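You operate a simulated robot arm through the tools that you are given. There is no shell and no other tool. Be economical: measure what you need, move in short steps, check, and stop when the job is done.

You run a simulated two-armed robot. Do the job below in one go: nothing can be reset, and whatever is moved stays where it is left.

Task
Move the black plug from the yellow box to socket TWO.
Fine: switch TWO on once the plug is home; switch ONE, which feeds the box, goes off first, and TWO goes off before the plug goes in; hold the box still while you pull the plug.

The check looks at the end state, three seconds after you hand in, the way a careful person would. Anything else that was tipped, shoved, dropped, spilled or broken makes it a failure.

Robot
Two 7-joint arms with two-finger parallel grippers on one trunk, on a base that drives. Base frame: it is fixed to the floor where the robot stands at the start and does not move with it; the origin is under the middle of the robot, x ahead of it, y to its left, z up. Units: mm, rad, N and s.
The left shoulder is at the start at [50, 187, 1110], the right one opposite. With the tool pointing down near the work surface each hand reaches from about 100 to 660 mm from the robot's upright axis, wherever it stands, measured 20 degrees to its own side. Places, roughly: blue inlet valve [700, 800, 1100]; green drain valve [700, 1500, 1100]; grey bypass valve [700, 1300, 1300]; pump switch [700, 500, 900]; red relief button [700, 700, 1200]; socket two [600, -100, 900]; switch one [700, 0, 1100]; switch three [700, 500, 900]; switch two [700, -100, 1100]. Payload 3.43 kg a hand.
The tool frame of a hand sits at the grasp point between the pads (the TCP): z along the fingers, y along the line on which they close. The tips reach 30 mm beyond it. Largest opening 94 mm; finger width 28, thickness 10; the body of the gripper, 50 by 96 mm, starts 55 mm behind the TCP.
Orientation is told as [roll, pitch, yaw] about the base's x, y, z axes, in that order, counted from this pose: with the fingers straight down and closing along the base's y, the tool's x points along the base's -x, its y along +y and its z along -z.

Tools
- The arms move only by the tool nudge_tool. It takes "left_targets", "right_targets" or both (then of equal length, played together; a hand with none holds still); each is one flat list of numbers, 7 for each row, row after row: the shift along the tool's x, y, z in mm, then the turn, a rotation vector about the tool's x, y, z in rad, then the gripper command, from -1 (fully open) to 1 (shut), values between in proportion. In form: [dx, dy, dz, wx, wy, wz, fingers, dx, dy, dz, wx, wy, wz, fingers, ...]. A call has 1 to 8 rows; each row shifts and turns the commanded pose from where the row before left it, along the tool's axes as they then stand. A row lasts 0.2 s, in which the tool goes at most 50 mm and 0.15 rad; a call with a longer step from one row to the next is refused whole, and so is a gripper value outside its range. Where a pose cannot be reached the arm comes as near as it can. A force on the tool above 40 N (or 10 N above the force at the start of the call, whichever is more), or a blocked arm, ends the call early, and 0.2 s more pass. Each finger travels about 153 mm/s and halts on what it meets, pressing with about 23 N; the grip force reading is that of the motor and also rises with nothing between the fingers. The clock runs only during rows and for 0.2 s after the last one: add rows that do not move to give the fingers time. It gives the time, the measured TCP pose, the force on the tool (base axes), the opening and the grip force at its end, in the units of the frame above (readings bear some noise), with the torque about the TCP (base axes, N m) and any sound that the robot's microphone picked up.
- Cameras (640 x 400 px; columns grow to the right, rows downward): "scene" is now at [154.5, -11.3, 1306.7]; the picture's right is [-0.11, -0.99, 0.00], its down [-0.23, 0.03, -0.97] and it looks along [0.97, -0.11, -0.23] (base axes); focal length 214 px, centre (320, 200). "left" rides on the left gripper at [76, -14, -102] in its tool frame; the picture's right is [0.18, 0.98, 0.00], its down [-0.75, 0.14, -0.64] and it looks along [-0.63, 0.12, 0.77] (tool axes); focal length 243 px, centre (320, 200). "right" rides on the right gripper at [76, 14, -102] in its tool frame; the picture's right is [-0.18, 0.98, 0.00], its down [-0.75, -0.14, -0.64] and it looks along [-0.63, -0.12, 0.77] (tool axes); focal length 243 px, centre (320, 200). There is no depth. A picture from a camera that has moved, and an enlarged one, comes with that camera's place and axes in the base frame and with its lens.
- get_image(camera): a new picture of that camera. The clock stands still meanwhile.
- move_column(by): slides the trunk up (or, below 0, down) by that many mm; the arms and the scene camera ride with it, the base frame stays. It gives what a move gives, with no picture.
- roll_base(legs): drives the robot by 1 to 6 legs, each [ahead, left, turn to the left] in mm, mm and rad, along the robot's own axes; the way and the turn of a leg run together, so that a leg with both is an arc; at most 1500 mm and 3.142 rad a leg. The arms and the cameras ride along, it lands a little off, and it stops where it bumps. It gives what a move gives.
- turn_head(pan, tilt): turns the head with the scene camera to pan (to the left, within 1.396 rad either way) and tilt (down, from -0.506 to 1.204), counted from straight ahead of the robot. It gives what a move gives.
- inspect(camera, box): a new picture of the part [left, top, right, bottom] of that camera's present view, enlarged. The clock stands still meanwhile.
- sign_off(): hands the job in; it is judged then, once.

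Work in short steps. Places have to be worked out from the pictures, the camera data and where the tool is seen: move nearer, look again, correct. Check each grasp and each placing, and mend what went wrong. You have 120 turns and 88 pictures in all, those below and enlarged ones among them. Open the grippers and draw the arms clear of the work before you hand the job in, unless the task says otherwise; then end with one line.

The tools are called after "Call:" by a JSON object that holds its "method" and its "body". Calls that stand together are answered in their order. nudge_tool: Moves the arms, as the interface text tells. Its arguments: {"type":"object","properties":{"left_targets":{"type":"array","items":{"type":"number"}},"right_targets":{"type":"array","items":{"type":"number"}}},"required":[]} The other tools are called the same way: move_column (by) slides the trunk up or down; roll_base (legs) drives the base; turn_head (pan, tilt) turns the head that bears the scene camera; get_image (camera) takes a picture; inspect (camera, box) takes an enlarged picture of a part of a camera's view; sign_off () hands the job in.

At the start:

```text
time: 0.0
left_eef_pos: [332.3, 75.3, 1331.0]
left_ee_rot: [0.001, -0.001, -0.001]
left_contact_force: [1.0, 0.1, 0.9]
left_wrist_torque: [0.0, 0.05, -0.01]
left_finger_gap: 94.1
left_grasp_force: 0.1
right_eef_pos: [297.7, -166.1, 1252.4]
right_ee_rot: [-0.001, 0.0, -0.001]
right_contact_force: [0.2, 0.0, 0.4]
right_wrist_torque: [0.0, 0.03, -0.02]
right_finger_gap: 94.0
right_grasp_force: 0.1
trunk travel left (down, up): [-325.0, 107.0]
robot x, y, heading: [-3.1, -1.6, -0.003]
head pan, tilt: [-0.113, 0.236]
```

scene: 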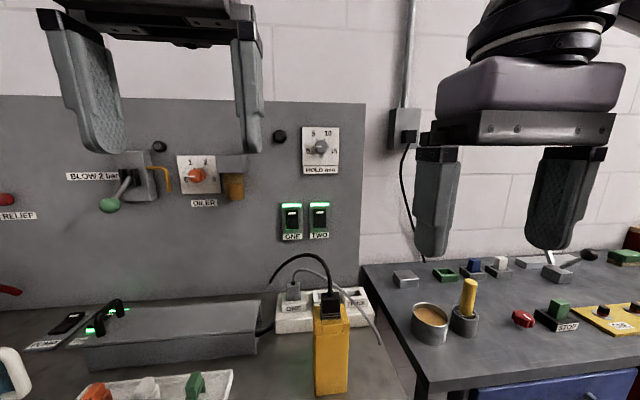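
right: 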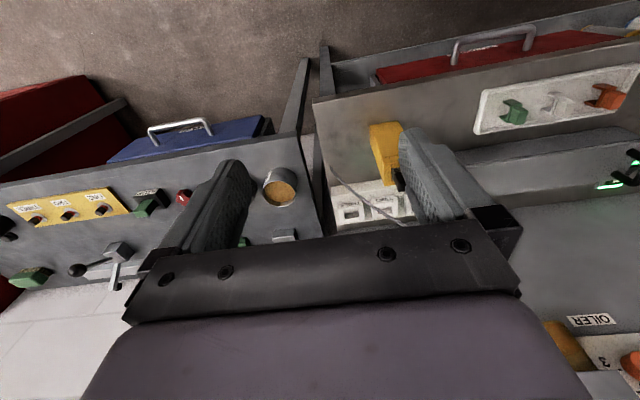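
left: 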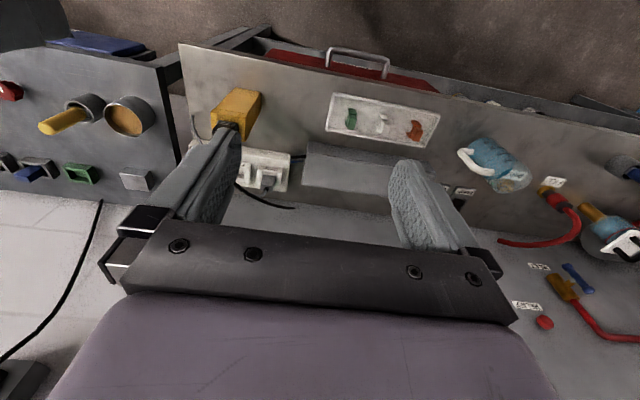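

I'll start by enlarging the scene around the switches, box and sockets.

Call:
{"method": "inspect", "body": {"camera": "scene", "box": [240, 180, 400, 400]}}

Call:
{"method": "inspect", "body": {"camera": "left", "box": [160, 70, 320, 220]}}

Call:
{"method": "inspect", "body": {"camera": "right", "box": [300, 100, 460, 260]}}

```text
1.82 times, centred on (320, 290) of scene
camera zoom: at [154.5, -11.3, 1306.7], right [-0.11, -0.99, 0.0], down [-0.23, 0.03, -0.97], along [0.97, -0.11, -0.23], focal length 390 px, centre (320, 36)
```

zoom: 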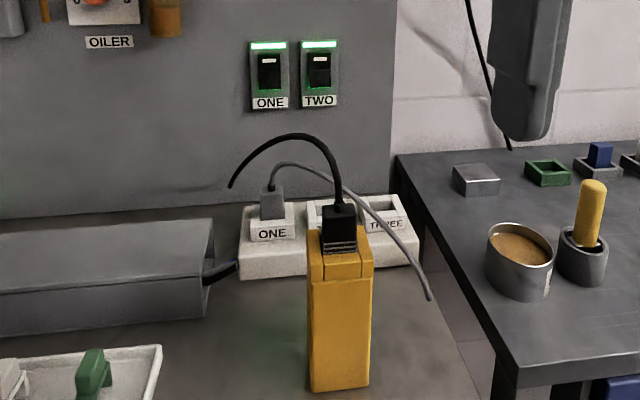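

```text
2.67 times, centred on (240, 145) of left
camera zoom: at [256.5, 63.4, 1433.3], right [-0.18, 0.98, 0.0], down [0.75, 0.14, 0.64], along [0.63, 0.12, -0.77], focal length 647 px, centre (533, 347)
```

zoom: 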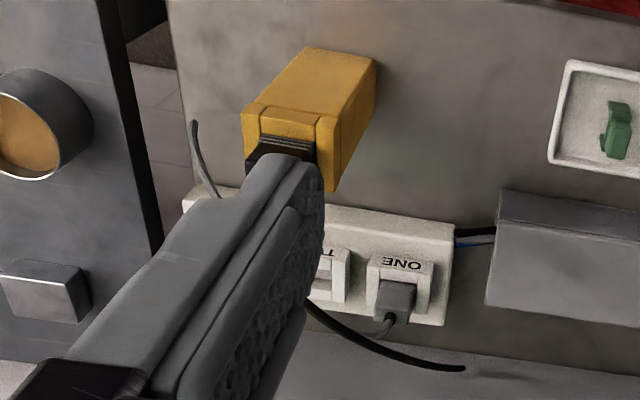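

```text
2.50 times, centred on (380, 180) of right
camera zoom: at [221.2, -152.5, 1355.3], right [0.18, 0.98, 0.0], down [0.75, -0.14, 0.64], along [0.63, -0.12, -0.77], focal length 606 px, centre (170, 250)
```

zoom: 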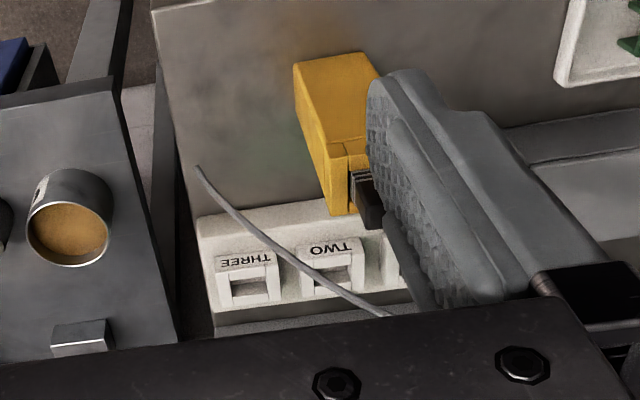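

I estimate the box at about x 426–486, y −30 to −80, top z≈1032; socket TWO at about (600,−73,958); and the switches at about (700,3/−73,1126). I'll zoom in on the switches, the plug and the left surroundings.

Call:
{"method": "inspect", "body": {"camera": "scene", "box": [270, 190, 340, 245]}}

Call:
{"method": "inspect", "body": {"camera": "scene", "box": [270, 250, 390, 340]}}

```text
7.27 times, centred on (305, 218) of scene
camera zoom: at [154.5, -11.3, 1306.7], right [-0.11, -0.99, 0.0], down [-0.23, 0.03, -0.97], along [0.97, -0.11, -0.23], focal length 1560 px, centre (429, 73)
```

zoom: 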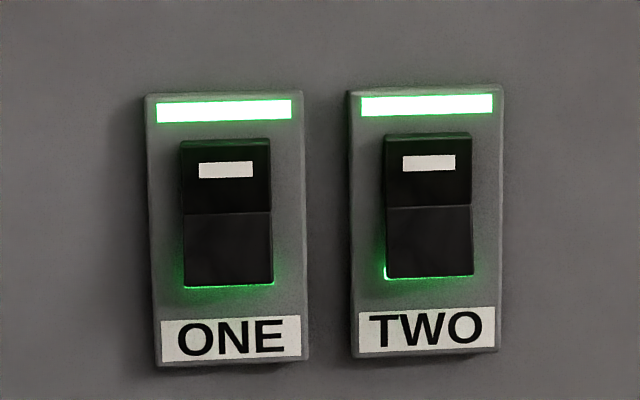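

```text
4.44 times, centred on (330, 295) of scene
camera zoom: at [154.5, -11.3, 1306.7], right [-0.11, -0.99, 0.0], down [-0.23, 0.03, -0.97], along [0.97, -0.11, -0.23], focal length 953 px, centre (276, -222)
```

zoom: 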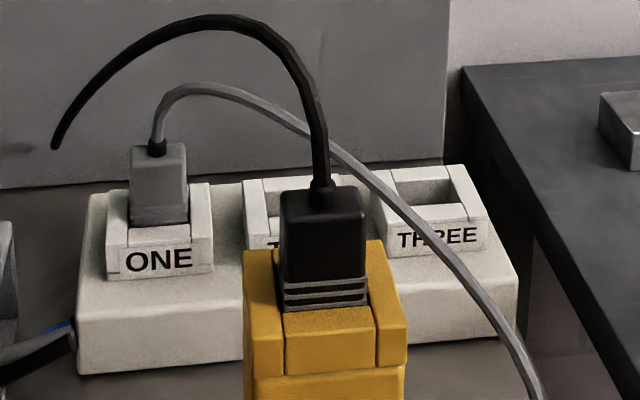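

Both switches are on (lamps lit, top half pressed in), so pressing the bottom half should turn one off. I'll close and tilt the right hand and bring it towards switch ONE, staying above the cable arc, while the left hand moves aside.

Call:
{"method": "nudge_tool", "body": {"right_targets": [0, 0, 0, 0, -0.15, 0, 1, 0, 0, 0, 0, -0.15, 0, 1, 0, 0, 0, 0, -0.15, 0, 1, 0, 0, 0, 0, -0.15, 0, 1, -30, 10, 30, 0, 0, 0, 1, -30, 10, 30, 0, 0, 0, 1, -30, 15, 30, 0, 0, 0, 1, -30, 20, 30, 0, 0, 0, 1], "left_targets": [0, 20, 0, 0, 0, 0, -1, 0, 20, 0, 0, 0, 0, -1, 0, 20, 0, 0, 0, 0, -1, 0, 20, 0, 0, 0, 0, -1, 0, 20, 0, 0, 0, 0, -1, 0, 20, 0, 0, 0, 0, -1, 0, 0, 0, 0, 0, 0, -1, 0, 0, 0, 0, 0, 0, -1]}}

```text
time: 1.8
left_eef_pos: [333.6, 193.2, 1332.1]
left_ee_rot: [0.0, -0.001, -0.001]
left_contact_force: [0.3, -0.3, 0.1]
left_wrist_torque: [0.01, 0.01, -0.03]
left_finger_gap: 93.9
left_grasp_force: 0.0
right_eef_pos: [466.6, -110.1, 1224.1]
right_ee_rot: [0.001, -0.6, 0.001]
right_contact_force: [-0.9, 0.2, 0.9]
right_wrist_torque: [-0.01, 0.0, 0.02]
right_finger_gap: 0.0
right_grasp_force: 23.1
trunk travel left (down, up): [-325.0, 107.0]
robot x, y, heading: [-0.5, -2.4, 0.0]
head pan, tilt: [-0.113, 0.236]
```

The motion behaves as predicted. I'll go on to a point in front of and above switch ONE, then look.

Call:
{"method": "nudge_tool", "body": {"right_targets": [-23, 28, 26, 0, 0, 0, 1, -23, 28, 26, 0, 0, 0, 1, -23, 28, 26, 0, 0, 0, 1, -23, 27, 26, 0, 0, 0, 1, 0, 0, 0, 0, 0, 0, 1]}}

Call:
{"method": "get_image", "body": {"camera": "right"}}

Call:
{"method": "get_image", "body": {"camera": "scene"}}

```text
time: 3.0
left_eef_pos: [334.2, 193.2, 1331.1]
left_ee_rot: [0.0, -0.001, 0.001]
left_contact_force: [-0.3, 0.4, -0.4]
left_wrist_torque: [0.01, 0.03, 0.01]
left_finger_gap: 94.1
left_grasp_force: 0.0
right_eef_pos: [600.4, -2.6, 1185.3]
right_ee_rot: [0.0, -0.601, 0.002]
right_contact_force: [-0.1, 0.2, 0.1]
right_wrist_torque: [0.02, 0.01, 0.0]
right_finger_gap: 0.3
right_grasp_force: 23.0
trunk travel left (down, up): [-325.0, 107.0]
robot x, y, heading: [0.7, 1.6, 0.002]
head pan, tilt: [-0.113, 0.236]
```

```text
79 pictures are left
camera right: at [479.1, 12.5, 1227.5], right [0.15, 0.98, 0.1], down [0.26, -0.14, 0.96], along [0.95, -0.12, -0.28], focal length 243 px, centre (320, 200)
```

right: 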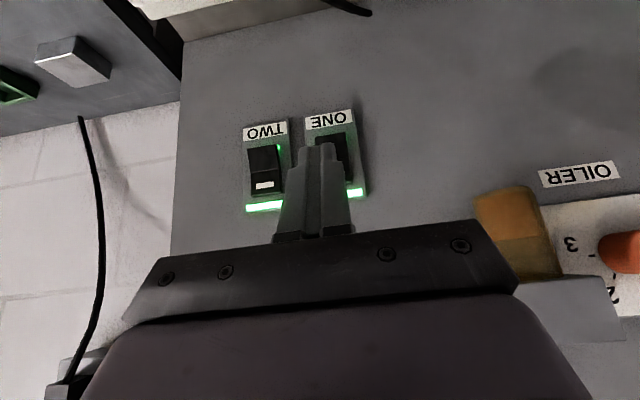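

```text
78 pictures are left
camera scene: at [154.3, -11.7, 1306.7], right [-0.11, -0.99, 0.0], down [-0.23, 0.03, -0.97], along [0.97, -0.11, -0.23], focal length 214 px, centre (320, 200)
```

scene: 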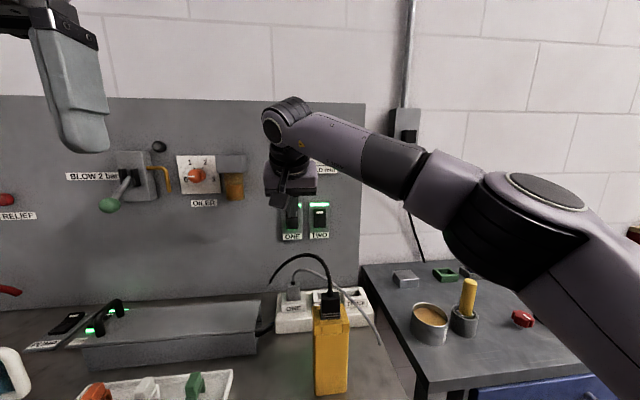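

Triangulated: the switch plate is at x≈692 and the lower rocker half of ONE is at about (685, 2, 1110). I'll lower to that height and press forward gently.

Call:
{"method": "nudge_tool", "body": {"right_targets": [2, 2.3, 33.7, 0, 0, 0, 1, 2, 2.3, 33.7, 0, 0, 0, 1, -6.6, 0, 4.5, 0, 0, 0, 1, -6.6, 0, 4.5, 0, 0, 0, 1, 0, 0, 0, 0, 0, 0, 1]}}

Call:
{"method": "inspect", "body": {"camera": "right", "box": [220, 80, 420, 240]}}

```text
time: 4.2
left_eef_pos: [331.3, 194.4, 1331.9]
left_ee_rot: [0.001, 0.001, 0.0]
left_contact_force: [0.5, 1.7, 0.6]
left_wrist_torque: [0.04, -0.01, 0.01]
left_finger_gap: 93.8
left_grasp_force: 0.1
right_eef_pos: [649.5, 2.7, 1129.2]
right_ee_rot: [0.0, -0.601, 0.001]
right_contact_force: [-0.4, -0.1, 0.1]
right_wrist_torque: [-0.01, 0.01, 0.0]
right_finger_gap: 0.0
right_grasp_force: 22.3
trunk travel left (down, up): [-325.0, 107.0]
robot x, y, heading: [1.3, -2.0, -0.004]
head pan, tilt: [-0.113, 0.236]
```

```text
2.50 times, centred on (320, 160) of right
camera zoom: at [528.9, 17.0, 1170.1], right [0.15, 0.98, 0.1], down [0.26, -0.14, 0.96], along [0.95, -0.12, -0.28], focal length 606 px, centre (320, 300)
```

zoom: 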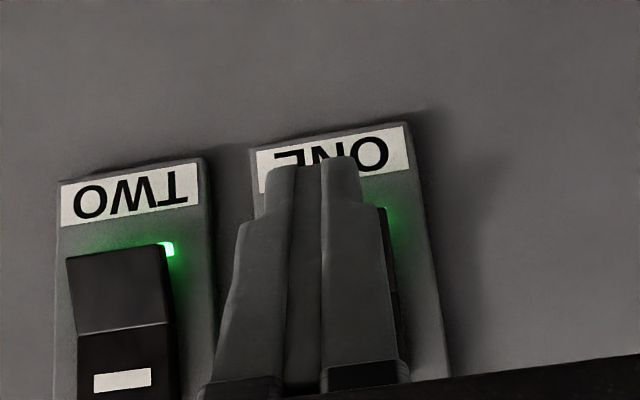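

The tip is right in front of ONE's lower rocker half, so I'll press forward.

Call:
{"method": "nudge_tool", "body": {"right_targets": [-4.1, 3, 2.8, 0, 0, 0, 1, -4.1, 0, 2.8, 0, 0, 0, 1, -4.1, 0, 2.8, 0, 0, 0, 1, -4.1, 0, 2.8, 0, 0, 0, 1]}}

Call:
{"method": "inspect", "body": {"camera": "right", "box": [220, 80, 420, 240]}}

```text
time: 5.2
left_eef_pos: [333.5, 193.5, 1331.7]
left_ee_rot: [-0.001, 0.001, 0.001]
left_contact_force: [0.3, -0.6, -0.2]
left_wrist_torque: [0.0, 0.03, 0.01]
left_finger_gap: 93.8
left_grasp_force: 0.0
right_eef_pos: [664.2, -16.7, 1129.8]
right_ee_rot: [0.014, -0.597, -0.044]
right_contact_force: [-0.6, 0.5, -0.8]
right_wrist_torque: [0.0, 0.02, -0.01]
right_finger_gap: 0.0
right_grasp_force: 23.3
right hand out of reach, approached as far as the arm can: row 2, 3, 4
trunk travel left (down, up): [-325.0, 107.0]
robot x, y, heading: [-3.8, 0.4, 0.003]
head pan, tilt: [-0.113, 0.236]
```

```text
2.50 times, centred on (320, 160) of right
camera zoom: at [543.3, 1.7, 1172.6], right [0.19, 0.98, 0.12], down [0.26, -0.16, 0.95], along [0.95, -0.15, -0.28], focal length 606 px, centre (320, 300)
```

zoom: 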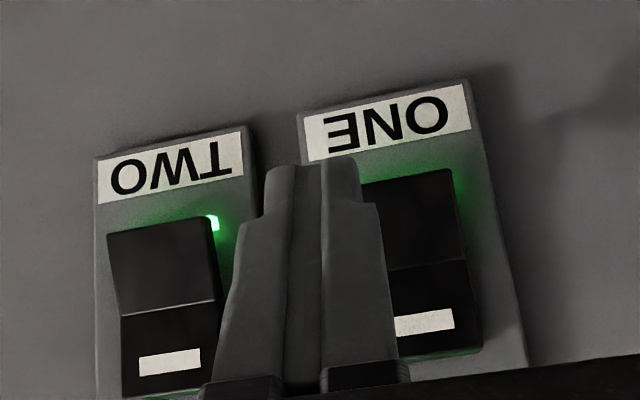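

The arm is at its reach limit and slid off to the side without pressing. I'll back off and drive the base a little forward and left for more reach.

Call:
{"method": "nudge_tool", "body": {"right_targets": [25, 0, -30, 0, 0, 0, 1, 25, 0, -30, 0, 0, 0, 1, 20, 0, -30, 0, 0, 0, 1, 0, 0, -10, 0, 0, 0, 1]}}

Call:
{"method": "roll_base", "body": {"legs": [[50, 40, 0]]}}

```text
time: 6.2
left_eef_pos: [333.3, 194.7, 1331.7]
left_ee_rot: [-0.002, -0.001, -0.001]
left_contact_force: [0.2, 0.3, 0.0]
left_wrist_torque: [0.0, -0.01, -0.01]
left_finger_gap: 93.8
left_grasp_force: 0.1
right_eef_pos: [539.6, 5.8, 1172.3]
right_ee_rot: [0.0, -0.598, 0.001]
right_contact_force: [-0.8, 0.0, 0.4]
right_wrist_torque: [0.02, -0.01, -0.01]
right_finger_gap: 0.1
right_grasp_force: 23.1
trunk travel left (down, up): [-325.0, 107.0]
robot x, y, heading: [1.4, -0.9, -0.0]
head pan, tilt: [-0.113, 0.236]
```

```text
time: 7.2
left_eef_pos: [385.1, 233.7, 1331.0]
left_ee_rot: [-0.002, 0.0, 0.0]
left_contact_force: [-0.5, 0.7, 0.1]
left_wrist_torque: [-0.01, -0.02, 0.01]
left_finger_gap: 94.1
left_grasp_force: 0.0
right_eef_pos: [590.0, 44.9, 1172.8]
right_ee_rot: [0.001, -0.599, 0.001]
right_contact_force: [0.3, 0.2, -0.1]
right_wrist_torque: [0.03, 0.0, 0.01]
right_finger_gap: 0.2
right_grasp_force: 23.0
trunk travel left (down, up): [-325.0, 107.0]
robot x, y, heading: [51.8, 36.8, -0.006]
head pan, tilt: [-0.113, 0.236]
```

The base moved cleanly. Now I return to the point in front of ONE's lower half and press.

Call:
{"method": "nudge_tool", "body": {"right_targets": [0, -41, 0, 0, 0, 0, 1, -9.7, 0, 34.5, 0, 0, 0, 1, -9.7, 0, 34.5, 0, 0, 0, 1, -4.1, 0, 2.8, 0, 0, 0, 1, -4.1, 0, 2.8, 0, 0, 0, 1, -4.1, 0, 2.8, 0, 0, 0, 1, -4.1, 0, 2.8, 0, 0, 0, 1]}}

Call:
{"method": "inspect", "body": {"camera": "right", "box": [220, 80, 420, 240]}}

```text
time: 8.8
left_eef_pos: [383.0, 232.8, 1332.8]
left_ee_rot: [0.001, 0.0, -0.003]
left_contact_force: [0.2, -0.4, -0.3]
left_wrist_torque: [0.03, -0.02, 0.0]
left_finger_gap: 94.0
left_grasp_force: 0.1
right_eef_pos: [663.9, 4.2, 1126.6]
right_ee_rot: [-0.002, -0.599, 0.001]
right_contact_force: [0.1, 0.6, 0.7]
right_wrist_torque: [0.01, 0.0, 0.0]
right_finger_gap: 0.0
right_grasp_force: 23.0
trunk travel left (down, up): [-325.0, 107.0]
robot x, y, heading: [53.8, 39.6, -0.002]
head pan, tilt: [-0.113, 0.236]
```

```text
2.50 times, centred on (320, 160) of right
camera zoom: at [542.9, 17.7, 1168.3], right [0.15, 0.98, 0.1], down [0.26, -0.14, 0.96], along [0.95, -0.12, -0.28], focal length 606 px, centre (320, 300)
```

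zoom: 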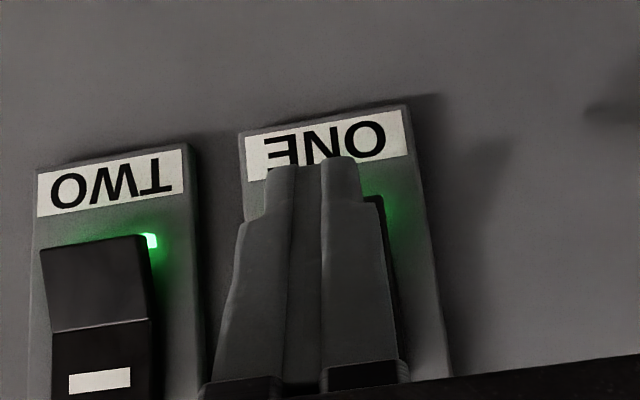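

Still no contact, and the tip sits in front of the lower half. I'll keep pressing forward in small steps.

Call:
{"method": "nudge_tool", "body": {"right_targets": [-3.3, 0, 2.3, 0, 0, 0, 1, -3.3, 0, 2.3, 0, 0, 0, 1, -3.3, 0, 2.3, 0, 0, 0, 1, -3.3, 0, 2.3, 0, 0, 0, 1]}}

Call:
{"method": "inspect", "body": {"camera": "right", "box": [220, 80, 420, 240]}}

```text
time: 9.8
left_eef_pos: [383.8, 233.2, 1332.0]
left_ee_rot: [-0.001, -0.001, -0.002]
left_contact_force: [-0.3, 0.2, -0.6]
left_wrist_torque: [-0.01, -0.01, 0.02]
left_finger_gap: 94.0
left_grasp_force: 0.2
right_eef_pos: [680.2, 2.4, 1126.5]
right_ee_rot: [-0.001, -0.597, 0.0]
right_contact_force: [-0.6, -0.7, -0.4]
right_wrist_torque: [-0.03, 0.03, 0.0]
right_finger_gap: 0.0
right_grasp_force: 23.0
trunk travel left (down, up): [-325.0, 107.0]
robot x, y, heading: [49.0, 38.4, 0.005]
head pan, tilt: [-0.113, 0.236]
```

```text
2.50 times, centred on (320, 160) of right
camera zoom: at [558.8, 16.8, 1168.5], right [0.15, 0.98, 0.1], down [0.26, -0.14, 0.96], along [0.95, -0.12, -0.28], focal length 606 px, centre (320, 300)
```

zoom: 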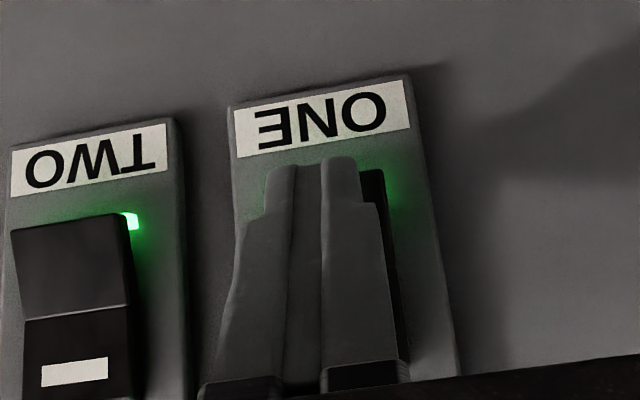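

Still no contact, so the plate is probably nearer x≈700. I'll continue forward, with the force guard on.

Call:
{"method": "nudge_tool", "body": {"right_targets": [-2.5, 1, 1.7, 0, 0, 0, 1, -2.5, 0, 1.7, 0, 0, 0, 1, -2.5, 0, 1.7, 0, 0, 0, 1, -2.5, 0, 1.7, 0, 0, 0, 1]}}

Call:
{"method": "inspect", "body": {"camera": "right", "box": [220, 80, 420, 240]}}

```text
time: 10.8
left_eef_pos: [381.3, 233.0, 1332.8]
left_ee_rot: [0.001, -0.001, 0.0]
left_contact_force: [0.7, 0.6, -0.8]
left_wrist_torque: [-0.01, 0.0, 0.0]
left_finger_gap: 94.2
left_grasp_force: 0.1
right_eef_pos: [690.8, 4.9, 1126.1]
right_ee_rot: [-0.001, -0.599, 0.001]
right_contact_force: [-9.2, -0.2, -1.4]
right_wrist_torque: [0.04, 0.19, 0.01]
right_finger_gap: 0.2
right_grasp_force: 22.7
trunk travel left (down, up): [-325.0, 107.0]
robot x, y, heading: [49.4, 42.4, -0.001]
head pan, tilt: [-0.113, 0.236]
```

```text
2.50 times, centred on (320, 160) of right
camera zoom: at [568.6, 19.4, 1167.8], right [0.15, 0.98, 0.1], down [0.26, -0.14, 0.95], along [0.95, -0.12, -0.28], focal length 606 px, centre (320, 300)
```

zoom: 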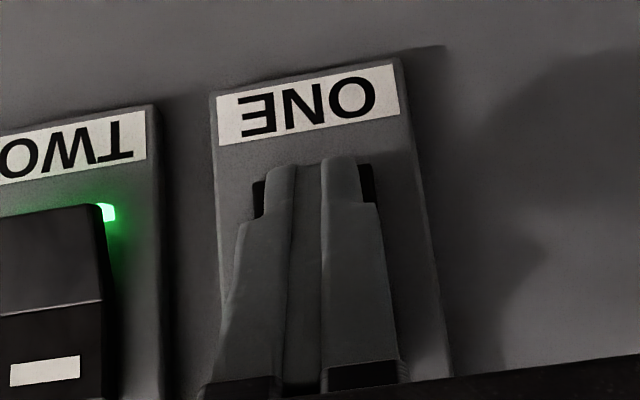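

Contact at 9 N and ONE's green glow is gone. I'll back off, shift over to TWO and check.

Call:
{"method": "nudge_tool", "body": {"right_targets": [20.6, 0, -14.1, 0, 0, 0, 1, 20.6, 0, -14.1, 0, 0, 0, 1, 0, -35, 0, 0, 0, 0, 1, 0, -35, 0, 0, 0, 0, 1, 0, 0, 0, 0, 0, 0, 1]}}

Call:
{"method": "get_image", "body": {"camera": "right"}}

```text
time: 12.0
left_eef_pos: [383.2, 232.6, 1332.4]
left_ee_rot: [0.0, 0.001, 0.001]
left_contact_force: [0.3, -0.3, 0.5]
left_wrist_torque: [-0.01, -0.01, 0.02]
left_finger_gap: 94.1
left_grasp_force: 0.0
right_eef_pos: [642.7, -67.7, 1125.3]
right_ee_rot: [0.001, -0.599, 0.001]
right_contact_force: [0.1, 0.8, -0.3]
right_wrist_torque: [0.01, 0.0, 0.01]
right_finger_gap: 0.0
right_grasp_force: 23.6
trunk travel left (down, up): [-325.0, 107.0]
robot x, y, heading: [48.2, 41.6, -0.001]
head pan, tilt: [-0.113, 0.236]
```

```text
72 pictures are left
camera right: at [521.8, -52.6, 1167.3], right [0.15, 0.98, 0.1], down [0.26, -0.14, 0.96], along [0.95, -0.12, -0.28], focal length 243 px, centre (320, 200)
```

right: 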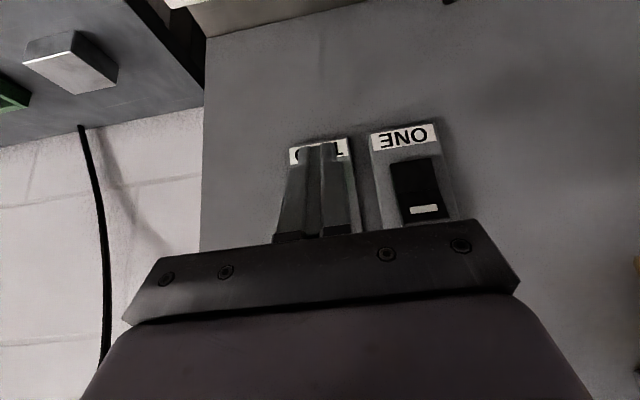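

I'll check both lamps from the scene camera before pressing TWO.

Call:
{"method": "inspect", "body": {"camera": "scene", "box": [250, 170, 370, 250]}}

Call:
{"method": "inspect", "body": {"camera": "right", "box": [260, 110, 460, 240]}}

```text
5.00 times, centred on (310, 210) of scene
camera zoom: at [204.0, 28.4, 1306.7], right [-0.11, -0.99, 0.0], down [-0.23, 0.03, -0.97], along [0.97, -0.11, -0.23], focal length 1072 px, centre (370, 150)
```

zoom: 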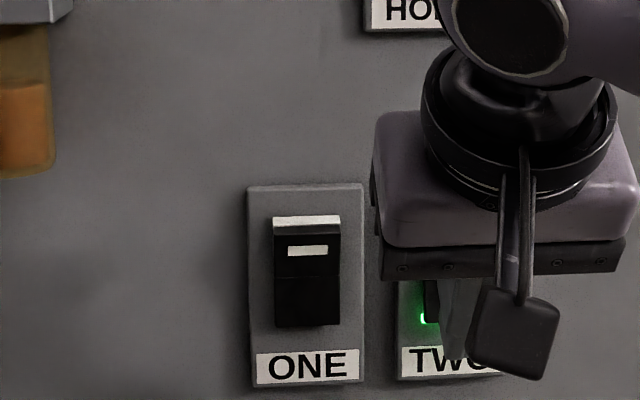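

```text
3.08 times, centred on (360, 175) of right
camera zoom: at [521.8, -52.6, 1167.3], right [0.15, 0.98, 0.1], down [0.26, -0.14, 0.96], along [0.95, -0.12, -0.28], focal length 746 px, centre (197, 277)
```

zoom: 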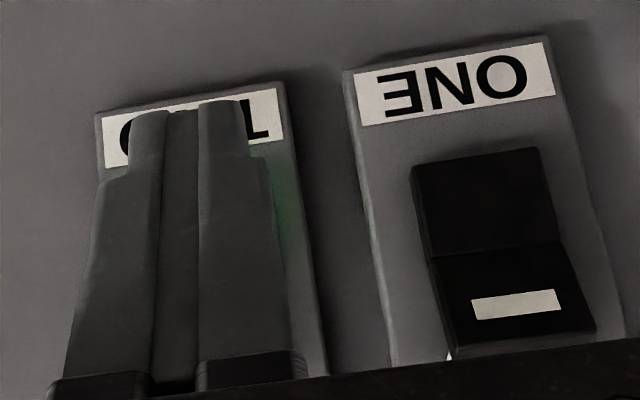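

ONE is off (lamp dark, top half out) and TWO is still on. The tip lines up with TWO, so I'll press its lower half.

Call:
{"method": "nudge_tool", "body": {"right_targets": [-14, 0, 9.6, 0, 0, 0, 1, -14, 0, 9.6, 0, 0, 0, 1, -3.3, 0, 2.3, 0, 0, 0, 1, -3.3, 0, 2.3, 0, 0, 0, 1, -2.5, 0, 1.7, 0, 0, 0, 1, -2.5, 0, 1.7, 0, 0, 0, 1]}}

Call:
{"method": "inspect", "body": {"camera": "right", "box": [220, 80, 420, 240]}}

```text
time: 13.4
left_eef_pos: [382.2, 234.3, 1332.0]
left_ee_rot: [-0.002, -0.001, -0.001]
left_contact_force: [0.0, 0.2, -0.4]
left_wrist_torque: [0.01, -0.01, -0.03]
left_finger_gap: 93.6
left_grasp_force: 0.1
right_eef_pos: [689.7, -65.9, 1125.6]
right_ee_rot: [0.0, -0.6, 0.0]
right_contact_force: [-3.9, -0.6, -0.2]
right_wrist_torque: [0.01, 0.06, -0.03]
right_finger_gap: 0.0
right_grasp_force: 22.6
trunk travel left (down, up): [-325.0, 107.0]
robot x, y, heading: [46.9, 40.5, -0.004]
head pan, tilt: [-0.113, 0.236]
```

```text
2.50 times, centred on (320, 160) of right
camera zoom: at [568.6, -51.0, 1168.2], right [0.15, 0.98, 0.1], down [0.26, -0.14, 0.96], along [0.95, -0.12, -0.28], focal length 606 px, centre (320, 300)
```

zoom: 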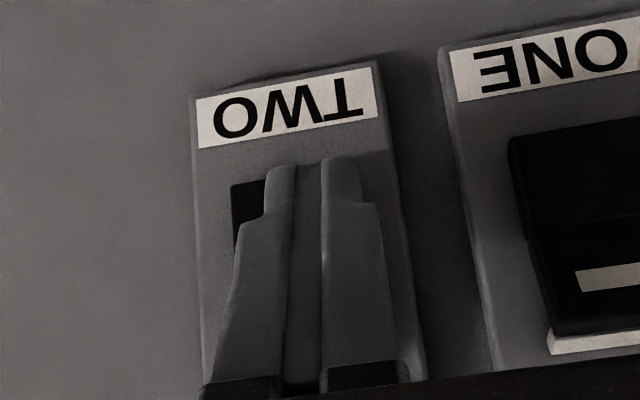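

TWO now shows dark. I'll back away, rise and straighten the right hand to vertical, opening it on the way.

Call:
{"method": "nudge_tool", "body": {"right_targets": [20.6, 0, -14.1, 0, 0, 0, 1, 20.6, 0, -14.1, 0, 0, 0, 1, -17, 0, -24.7, 0, 0, 0, 1, -17, 0, -24.7, 0, 0, 0, 1, 0, 0, 0, 0, 0.15, 0, 1, 0, 0, 0, 0, 0.15, 0, 1, 0, 0, 0, 0, 0.15, 0, 1, 0, 0, 0, 0, 0.15, 0, 1]}}

Call:
{"method": "nudge_tool", "body": {"right_targets": [45, 0, -20, 0, 0, 0, -1, 45, -10, -20, 0, 0, 0, -1, 45, -10, -10, 0, 0, 0, -1, 45, -20, 0, 0, 0, 0, -1, 45, -20, 0, 0, 0, 0, -1, 30, -20, 0, 0, 0, 0, -1, 0, 0, 0, 0, 0, 0, -1]}}

Call:
{"method": "get_image", "body": {"camera": "scene"}}

Call:
{"method": "get_image", "body": {"camera": "right"}}

```text
time: 15.2
left_eef_pos: [381.9, 230.3, 1332.2]
left_ee_rot: [0.001, -0.001, -0.002]
left_contact_force: [-0.3, -0.5, 0.5]
left_wrist_torque: [0.05, 0.0, -0.03]
left_finger_gap: 94.0
left_grasp_force: 0.1
right_eef_pos: [601.5, -77.5, 1193.3]
right_ee_rot: [0.001, -0.052, 0.003]
right_contact_force: [-0.7, 0.3, 0.0]
right_wrist_torque: [0.04, -0.01, 0.04]
right_finger_gap: 0.0
right_grasp_force: 22.7
right hand out of reach, approached as far as the arm can: row 7, 8
trunk travel left (down, up): [-325.0, 107.0]
robot x, y, heading: [51.7, 39.9, 0.004]
head pan, tilt: [-0.113, 0.236]
```

```text
refused: row 2 steps farther than a row can; nothing moved
```

```text
68 pictures are left
camera scene: at [203.3, 25.8, 1306.8], right [-0.11, -0.99, 0.0], down [-0.23, 0.03, -0.97], along [0.97, -0.11, -0.23], focal length 214 px, centre (320, 200)
```

scene: 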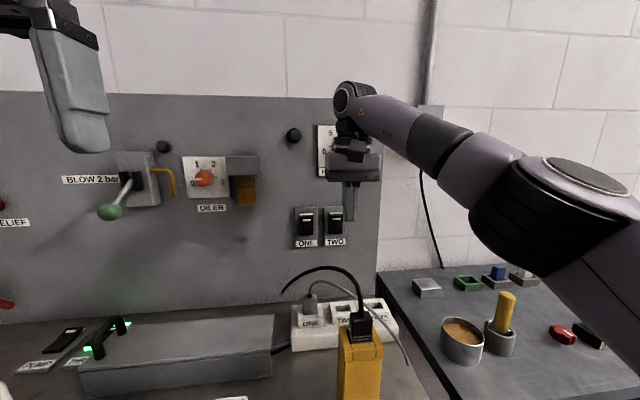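

```text
67 pictures are left
camera right: at [519.1, -64.6, 1291.8], right [0.18, 0.98, 0.01], down [0.72, -0.14, 0.68], along [0.67, -0.12, -0.73], focal length 243 px, centre (320, 200)
```

right: 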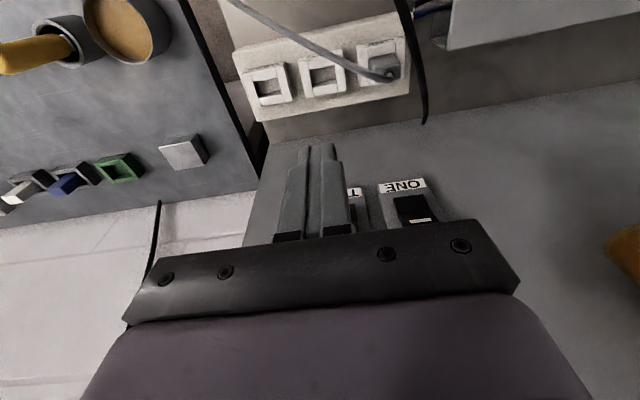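

Both lamps are dark. From here the right camera has a good view of the strip, so I'll zoom into it.

Call:
{"method": "inspect", "body": {"camera": "right", "box": [230, 0, 440, 130]}}

Call:
{"method": "inspect", "body": {"camera": "scene", "box": [270, 260, 420, 360]}}

```text
3.05 times, centred on (335, 65) of right
camera zoom: at [519.1, -64.6, 1291.8], right [0.18, 0.98, 0.01], down [0.72, -0.14, 0.68], along [0.67, -0.12, -0.73], focal length 739 px, centre (274, 611)
```

zoom: 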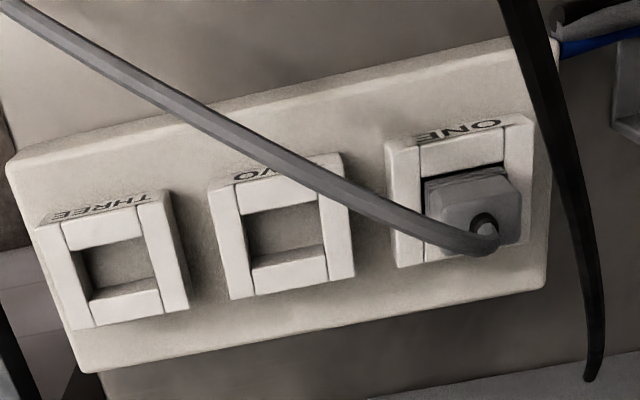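

```text
4.00 times, centred on (345, 310) of scene
camera zoom: at [203.3, 25.8, 1306.8], right [-0.11, -0.99, 0.0], down [-0.23, 0.03, -0.97], along [0.97, -0.11, -0.23], focal length 858 px, centre (220, -240)
```

zoom: 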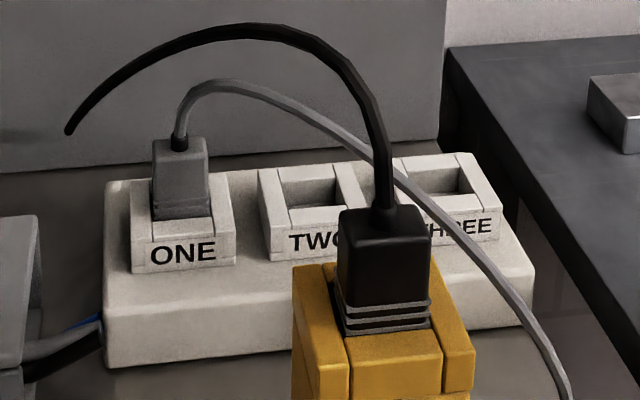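

Socket TWO's well is centred at about (613,−75), rim z≈955, and the grey cable passes on the robot side of it at z≈1025–1040. I'll bring the right hand back above and behind the box to view the plug from above.

Call:
{"method": "nudge_tool", "body": {"right_targets": [20, 0, -40, 0, 0, 0, -1, 40, 0, -20, 0, 0, 0, -1, 45, 0, 0, 0, 0, 0, -1, 45, -10, 0, 0, 0, 0, -1, 45, -20, 0, 0, 0, 0, -1, 35, -30, 0, 0, 0, 0, -1, 20, 0, 0, 0, 0, 0, -1]}}

Call:
{"method": "get_image", "body": {"camera": "right"}}

```text
time: 16.8
left_eef_pos: [382.5, 233.5, 1332.2]
left_ee_rot: [0.0, 0.0, 0.0]
left_contact_force: [1.1, 0.9, -0.4]
left_wrist_torque: [0.01, 0.0, 0.03]
left_finger_gap: 93.9
left_grasp_force: 0.0
right_eef_pos: [349.9, -137.0, 1243.9]
right_ee_rot: [0.001, -0.048, -0.002]
right_contact_force: [-0.7, 0.2, -0.2]
right_wrist_torque: [-0.03, -0.01, -0.02]
right_finger_gap: 94.2
right_grasp_force: 0.0
trunk travel left (down, up): [-325.0, 107.0]
robot x, y, heading: [53.6, 39.1, 0.004]
head pan, tilt: [-0.113, 0.236]
```

```text
64 pictures are left
camera right: at [267.4, -123.0, 1342.4], right [0.19, 0.98, 0.01], down [0.72, -0.14, 0.68], along [0.67, -0.12, -0.73], focal length 243 px, centre (320, 200)
```

right: 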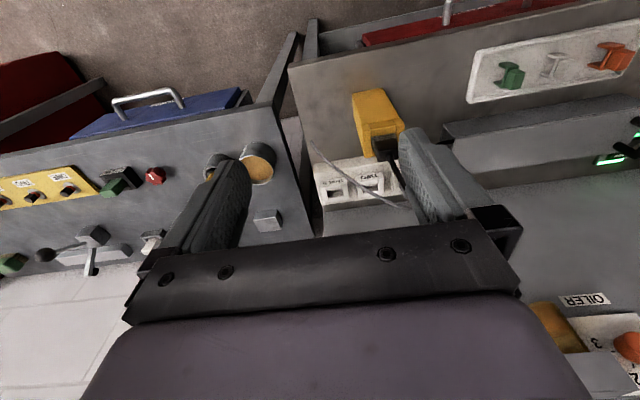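

The plug is hidden by the left finger. I'll fix the 0.048 rad residual and centre the hand in y on the plug.

Call:
{"method": "nudge_tool", "body": {"right_targets": [0, 30, 0, 0, 0.048, 0, -1, 0, 40, 0, 0, 0, 0, -1, 0, 0, 0, 0, 0, 0, -1]}}

Call:
{"method": "inspect", "body": {"camera": "right", "box": [240, 60, 420, 220]}}

```text
time: 17.6
left_eef_pos: [383.8, 233.1, 1332.9]
left_ee_rot: [-0.001, -0.001, -0.002]
left_contact_force: [0.2, 0.0, -0.3]
left_wrist_torque: [0.02, -0.01, 0.02]
left_finger_gap: 93.8
left_grasp_force: 0.1
right_eef_pos: [348.6, -67.4, 1243.8]
right_ee_rot: [-0.001, -0.002, -0.004]
right_contact_force: [0.2, 0.6, 0.2]
right_wrist_torque: [-0.03, -0.04, 0.0]
right_finger_gap: 94.0
right_grasp_force: 0.1
trunk travel left (down, up): [-325.0, 107.0]
robot x, y, heading: [48.9, 35.8, 0.001]
head pan, tilt: [-0.113, 0.236]
```

```text
2.50 times, centred on (330, 140) of right
camera zoom: at [272.0, -53.1, 1346.7], right [0.19, 0.98, 0.0], down [0.75, -0.14, 0.64], along [0.63, -0.12, -0.77], focal length 606 px, centre (295, 350)
```

zoom: 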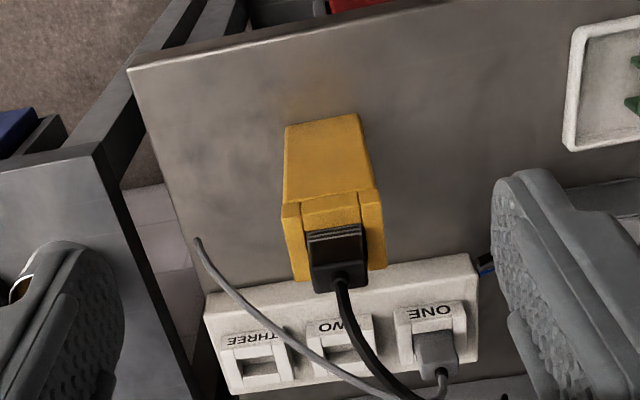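

The box is x 425–477, y −36 to −90 (centre ≈(451,−62)), with the plug centred on it and its top near z 1073. I'll put the right hand over the plug, clear of the cable, while tilting the left hand forward to grip the box from the front.

Call:
{"method": "nudge_tool", "body": {"right_targets": [-14.6, 0.8, 5, 0, 0, 0, -1, -14.6, 0.8, 5, 0, 0, 0, -1, -14.6, 0.8, 5, 0, 0, 0, -1, -14.6, 0.8, 5, 0, 0, 0, -1, -14.6, 0.8, 5, 0, 0, 0, -1, -14.6, 0.8, 5, 0, 0, 0, -1, -14.6, 0.8, 5, 0, 0, 0, -1], "left_targets": [0, 0, 0, 0, -0.15, 0, -1, 0, 0, 0, 0, -0.15, 0, -1, 0, 0, 0, 0, -0.15, 0, -1, 0, 0, 0, 0, -0.15, 0, -1, 0, 0, 0, 0, -0.15, 0, -1, 0, 0, 0, 0, -0.15, 0, -1, 0, 0, 0, 0, -0.15, 0, -1]}}

Call:
{"method": "get_image", "body": {"camera": "right"}}

```text
time: 19.2
left_eef_pos: [383.3, 233.4, 1333.1]
left_ee_rot: [-0.004, -1.053, 0.002]
left_contact_force: [-0.1, -0.4, 0.3]
left_wrist_torque: [0.0, 0.01, 0.0]
left_finger_gap: 94.3
left_grasp_force: 0.0
right_eef_pos: [451.2, -60.6, 1205.0]
right_ee_rot: [0.001, -0.001, -0.002]
right_contact_force: [-0.1, 0.8, -0.3]
right_wrist_torque: [-0.01, 0.03, -0.01]
right_finger_gap: 94.2
right_grasp_force: 0.0
trunk travel left (down, up): [-325.0, 107.0]
robot x, y, heading: [48.0, 37.6, -0.005]
head pan, tilt: [-0.113, 0.236]
```

```text
62 pictures are left
camera right: at [374.7, -46.6, 1308.0], right [0.18, 0.98, 0.0], down [0.75, -0.14, 0.64], along [0.63, -0.12, -0.77], focal length 243 px, centre (320, 200)
```

right: 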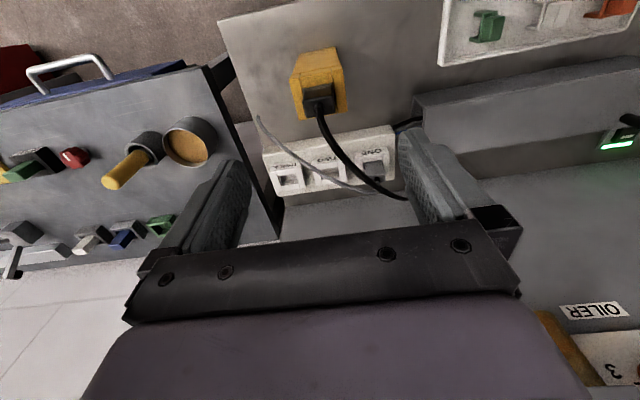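

The right hand hovers above the plug. Next I bring the left hand down to the front-left of the box.

Call:
{"method": "nudge_tool", "body": {"left_targets": [38.3, -19, 11.6, 0, 0, 0, -1, 38.3, -19, 11.6, 0, 0, 0, -1, 38.3, -19, 11.6, 0, 0, 0, -1, 38.3, -19, 11.6, 0, 0, 0, -1, 38.3, -19, 11.6, 0, 0, 0, -1, 38.3, -19, 11.6, 0, 0, 0, -1, 38.3, -19, 11.6, 0, 0, 0, -1]}}

Call:
{"method": "inspect", "body": {"camera": "right", "box": [240, 30, 420, 150]}}

Call:
{"method": "get_image", "body": {"camera": "left"}}

```text
time: 20.5
left_eef_pos: [382.4, 171.5, 1182.0]
left_ee_rot: [-0.368, -0.955, 0.564]
left_contact_force: [0.5, -0.4, -0.4]
left_wrist_torque: [0.0, 0.0, -0.02]
left_finger_gap: 94.0
left_grasp_force: 0.0
left hand out of reach, approached as far as the arm can: row 5, 6
right_eef_pos: [451.3, -62.0, 1205.8]
right_ee_rot: [0.001, -0.002, 0.0]
right_contact_force: [-0.8, 0.0, 0.2]
right_wrist_torque: [-0.04, -0.01, -0.01]
right_finger_gap: 94.0
right_grasp_force: 0.1
trunk travel left (down, up): [-325.0, 107.0]
robot x, y, heading: [47.2, 37.9, -0.0]
head pan, tilt: [-0.113, 0.236]
stopped in row 6 (left hand): the arm was blocked; the commanded pose is now the measured one
```

```text
3.33 times, centred on (330, 90) of right
camera zoom: at [374.0, -46.3, 1308.3], right [0.19, 0.98, 0.0], down [0.75, -0.14, 0.64], along [0.63, -0.12, -0.77], focal length 809 px, centre (287, 567)
```

zoom: 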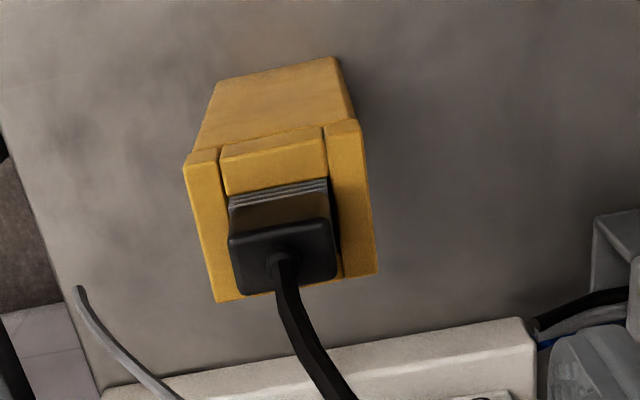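

```text
60 pictures are left
camera left: at [263.8, 126.0, 1177.3], right [-0.34, 0.87, -0.35], down [-0.2, 0.3, 0.93], along [0.92, 0.39, 0.08], focal length 243 px, centre (320, 200)
```

left: 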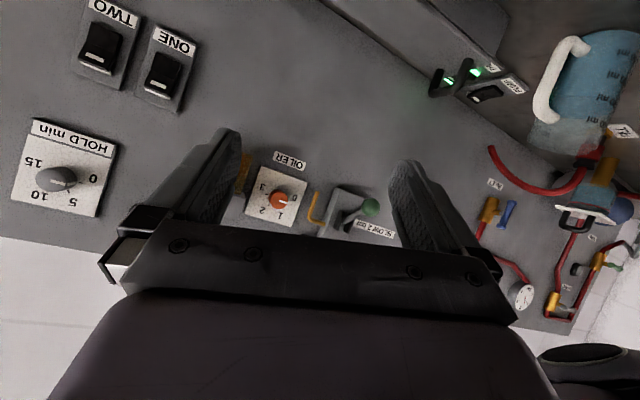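

The left arm can't fold in front of the trunk like that, so I'll grip the box from its left side instead. I'll lift away and reorient so the fingers point right and down and close along x.

Call:
{"method": "nudge_tool", "body": {"left_targets": [-33.3, 12, -16, 0, 0, 0, -1, -33.3, 12, -16, 0, 0, 0, -1, -33.3, 12, -16, 0, 0, 0, -1, 0, 0, 0, 0.1004, 0.0275, 0.0999, -1, 0, 0, 0, 0.1004, 0.0275, 0.0999, -1, 0, 0, 0, 0.1004, 0.0275, 0.0999, -1, 0, 0, 0, 0.1004, 0.0275, 0.0999, -1, 0, 0, 0, 0.1004, 0.0275, 0.0999, -1]}}

Call:
{"method": "nudge_tool", "body": {"left_targets": [0, 0, 0, 0.1004, 0.0275, 0.0999, -1, 0, 0, 0, 0.1004, 0.0275, 0.0999, -1, 0, 0, 0, 0.1004, 0.0275, 0.0999, -1, 0, 0, 0, 0.1004, 0.0275, 0.0999, -1, 0, 0, 0, 0.1004, 0.0275, 0.0999, -1, 0, 0, 0, 0.1004, 0.0275, 0.0999, -1, 0, 0, 0, 0.1004, 0.0275, 0.0999, -1, 0, 0, 0, 0.1004, 0.0275, 0.0999, -1]}}

Call:
{"method": "get_image", "body": {"camera": "left"}}

Call:
{"method": "get_image", "body": {"camera": "scene"}}

```text
time: 22.3
left_eef_pos: [384.0, 228.8, 1280.0]
left_ee_rot: [-0.116, -0.936, -0.353]
left_contact_force: [-0.6, 0.5, 0.4]
left_wrist_torque: [-0.02, -0.02, 0.02]
left_finger_gap: 94.0
left_grasp_force: 0.2
right_eef_pos: [451.7, -61.5, 1205.6]
right_ee_rot: [-0.001, -0.002, -0.002]
right_contact_force: [-0.5, 0.6, -0.6]
right_wrist_torque: [0.01, -0.01, 0.02]
right_finger_gap: 93.8
right_grasp_force: 0.1
trunk travel left (down, up): [-325.0, 107.0]
robot x, y, heading: [50.5, 38.3, -0.001]
head pan, tilt: [-0.113, 0.236]
```

```text
time: 24.1
left_eef_pos: [383.6, 229.7, 1279.2]
left_ee_rot: [-0.007, -0.737, -1.572]
left_contact_force: [-0.2, 0.3, 0.0]
left_wrist_torque: [0.0, 0.0, 0.04]
left_finger_gap: 93.9
left_grasp_force: 0.1
right_eef_pos: [450.5, -61.8, 1205.9]
right_ee_rot: [-0.001, -0.001, -0.001]
right_contact_force: [-0.1, 0.8, 0.0]
right_wrist_torque: [0.03, -0.01, 0.02]
right_finger_gap: 94.0
right_grasp_force: 0.1
trunk travel left (down, up): [-325.0, 107.0]
robot x, y, heading: [53.7, 41.0, -0.002]
head pan, tilt: [-0.113, 0.236]
```

```text
59 pictures are left
camera left: at [370.0, 356.3, 1304.1], right [0.98, 0.13, -0.13], down [0.15, -0.13, 0.98], along [0.11, -0.98, -0.14], focal length 243 px, centre (320, 200)
```

left: 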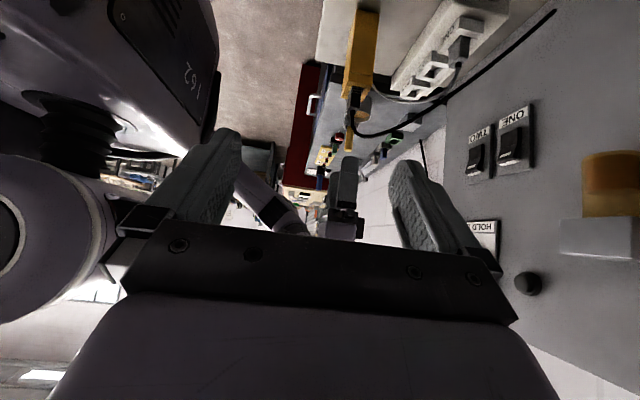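

```text
58 pictures are left
camera scene: at [204.1, 28.1, 1306.7], right [-0.11, -0.99, 0.0], down [-0.23, 0.03, -0.97], along [0.97, -0.11, -0.23], focal length 214 px, centre (320, 200)
```

scene: 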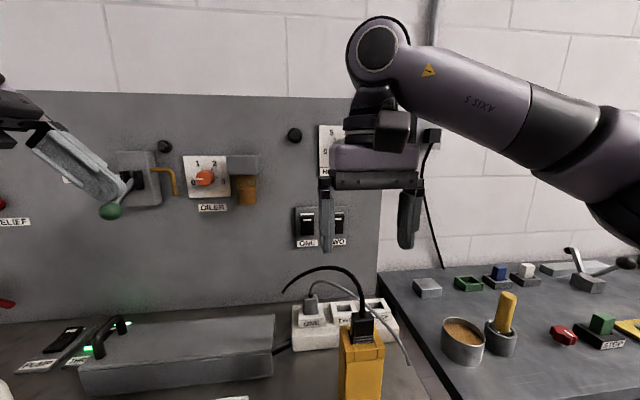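

The left hand now points right and down. I'll move it along its approach line to a point 100 mm short of the box, then check.

Call:
{"method": "nudge_tool", "body": {"left_targets": [1.6, 8.4, 40, 0, 0, 0, -1, 1.6, 8.4, 40, 0, 0, 0, -1, 1.6, 8.4, 40, 0, 0, 0, -1, 1.6, 8.4, 40, 0, 0, 0, -1, 1.6, 8.4, 40, 0, 0, 0, -1, 1.6, 8.4, 40, 0, 0, 0, -1, 1.6, 8.4, 40, 0, 0, 0, -1, 1.4, 8.4, 40, 0, 0, 0, -1]}}

Call:
{"method": "get_image", "body": {"camera": "left"}}

Call:
{"method": "turn_head", "body": {"pan": -0.2, "tilt": 0.75}}

Call:
{"method": "get_image", "body": {"camera": "scene"}}

```text
time: 25.9
left_eef_pos: [448.6, 16.8, 1033.2]
left_ee_rot: [-0.007, -0.738, -1.57]
left_contact_force: [-1.0, -0.7, -0.1]
left_wrist_torque: [-0.03, 0.01, 0.04]
left_finger_gap: 93.9
left_grasp_force: 0.0
right_eef_pos: [451.5, -62.1, 1205.6]
right_ee_rot: [0.002, -0.001, -0.003]
right_contact_force: [-0.9, -1.0, -0.9]
right_wrist_torque: [0.01, 0.0, 0.01]
right_finger_gap: 94.2
right_grasp_force: 0.0
trunk travel left (down, up): [-325.0, 107.0]
robot x, y, heading: [51.2, 38.0, -0.002]
head pan, tilt: [-0.113, 0.236]
```

```text
57 pictures are left
camera left: at [434.5, 144.2, 1057.3], right [0.98, 0.13, -0.13], down [0.15, -0.13, 0.98], along [0.11, -0.98, -0.14], focal length 243 px, centre (320, 200)
```

left: 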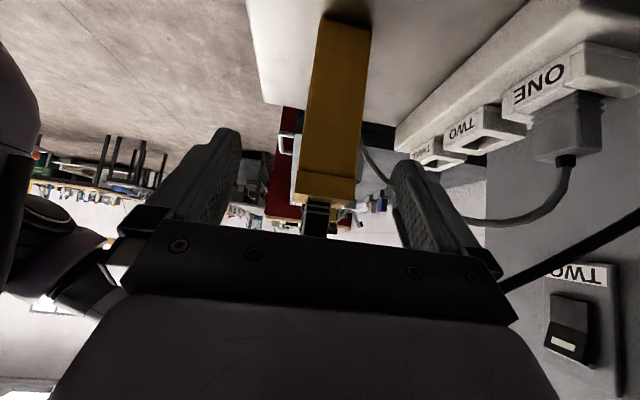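

```text
time: 26.8
left_eef_pos: [447.9, 17.4, 1033.9]
left_ee_rot: [-0.007, -0.739, -1.569]
left_contact_force: [0.2, 1.7, 0.5]
left_wrist_torque: [0.0, 0.02, -0.03]
left_finger_gap: 94.2
left_grasp_force: 0.1
right_eef_pos: [452.1, -61.7, 1204.3]
right_ee_rot: [0.0, -0.003, 0.002]
right_contact_force: [0.3, 0.2, 0.8]
right_wrist_torque: [0.01, 0.0, -0.02]
right_finger_gap: 93.8
right_grasp_force: 0.1
trunk travel left (down, up): [-325.0, 107.0]
robot x, y, heading: [47.3, 38.2, -0.003]
head pan, tilt: [-0.201, 0.75]
```

```text
56 pictures are left
camera scene: at [192.5, 22.2, 1260.4], right [-0.2, -0.98, 0.0], down [-0.67, 0.14, -0.73], along [0.72, -0.15, -0.68], focal length 214 px, centre (320, 200)
```

scene: 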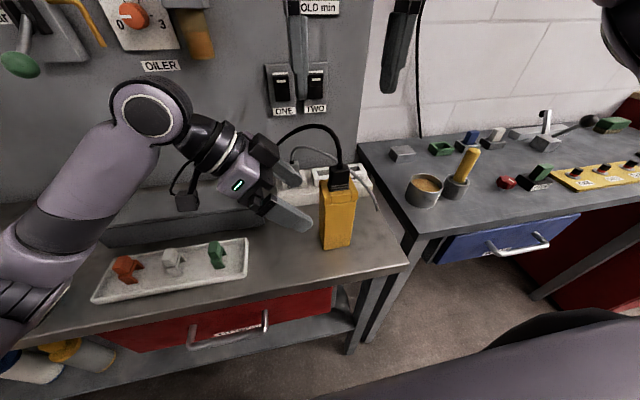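

The alignment looks good; the box centre is at about (453,−63). I'll advance the left hand so its fingers straddle the box.

Call:
{"method": "nudge_tool", "body": {"left_targets": [1.4, 1.7, 31.7, 0, 0, 0, -1, 1.4, 1.7, 31.7, 0, 0, 0, -1, 1.4, 1.7, 31.7, 0, 0, 0, -1, 0, 0, 0, 0, 0, 0, -1]}}

Call:
{"method": "get_image", "body": {"camera": "left"}}

Call:
{"method": "inspect", "body": {"camera": "scene", "box": [240, 130, 400, 260]}}

```text
time: 27.8
left_eef_pos: [451.7, -40.4, 961.1]
left_ee_rot: [-0.006, -0.738, -1.569]
left_contact_force: [0.0, 0.6, 0.4]
left_wrist_torque: [0.01, -0.02, -0.05]
left_finger_gap: 93.8
left_grasp_force: 0.0
right_eef_pos: [450.5, -61.8, 1205.5]
right_ee_rot: [-0.001, -0.001, -0.001]
right_contact_force: [-0.3, 0.1, 0.1]
right_wrist_torque: [0.0, 0.01, -0.01]
right_finger_gap: 93.8
right_grasp_force: 0.1
trunk travel left (down, up): [-325.0, 107.0]
robot x, y, heading: [48.1, 38.4, 0.003]
head pan, tilt: [-0.201, 0.75]
```

```text
55 pictures are left
camera left: at [438.3, 85.7, 985.0], right [0.98, 0.13, -0.13], down [0.15, -0.13, 0.98], along [0.11, -0.98, -0.14], focal length 243 px, centre (320, 200)
```

left: 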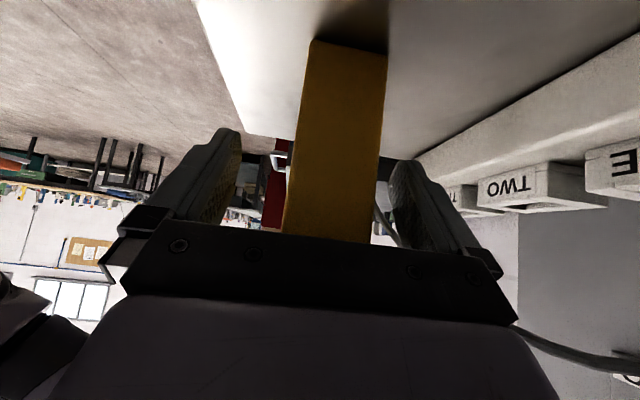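

```text
3.08 times, centred on (320, 195) of scene
camera zoom: at [192.5, 22.2, 1260.4], right [-0.2, -0.98, 0.0], down [-0.67, 0.14, -0.73], along [0.72, -0.15, -0.68], focal length 660 px, centre (320, 215)
```

zoom: 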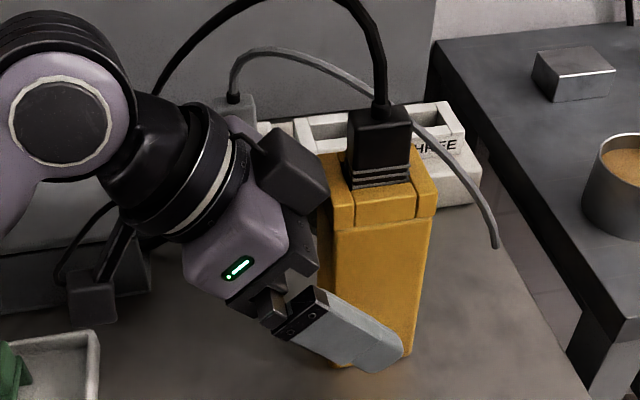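

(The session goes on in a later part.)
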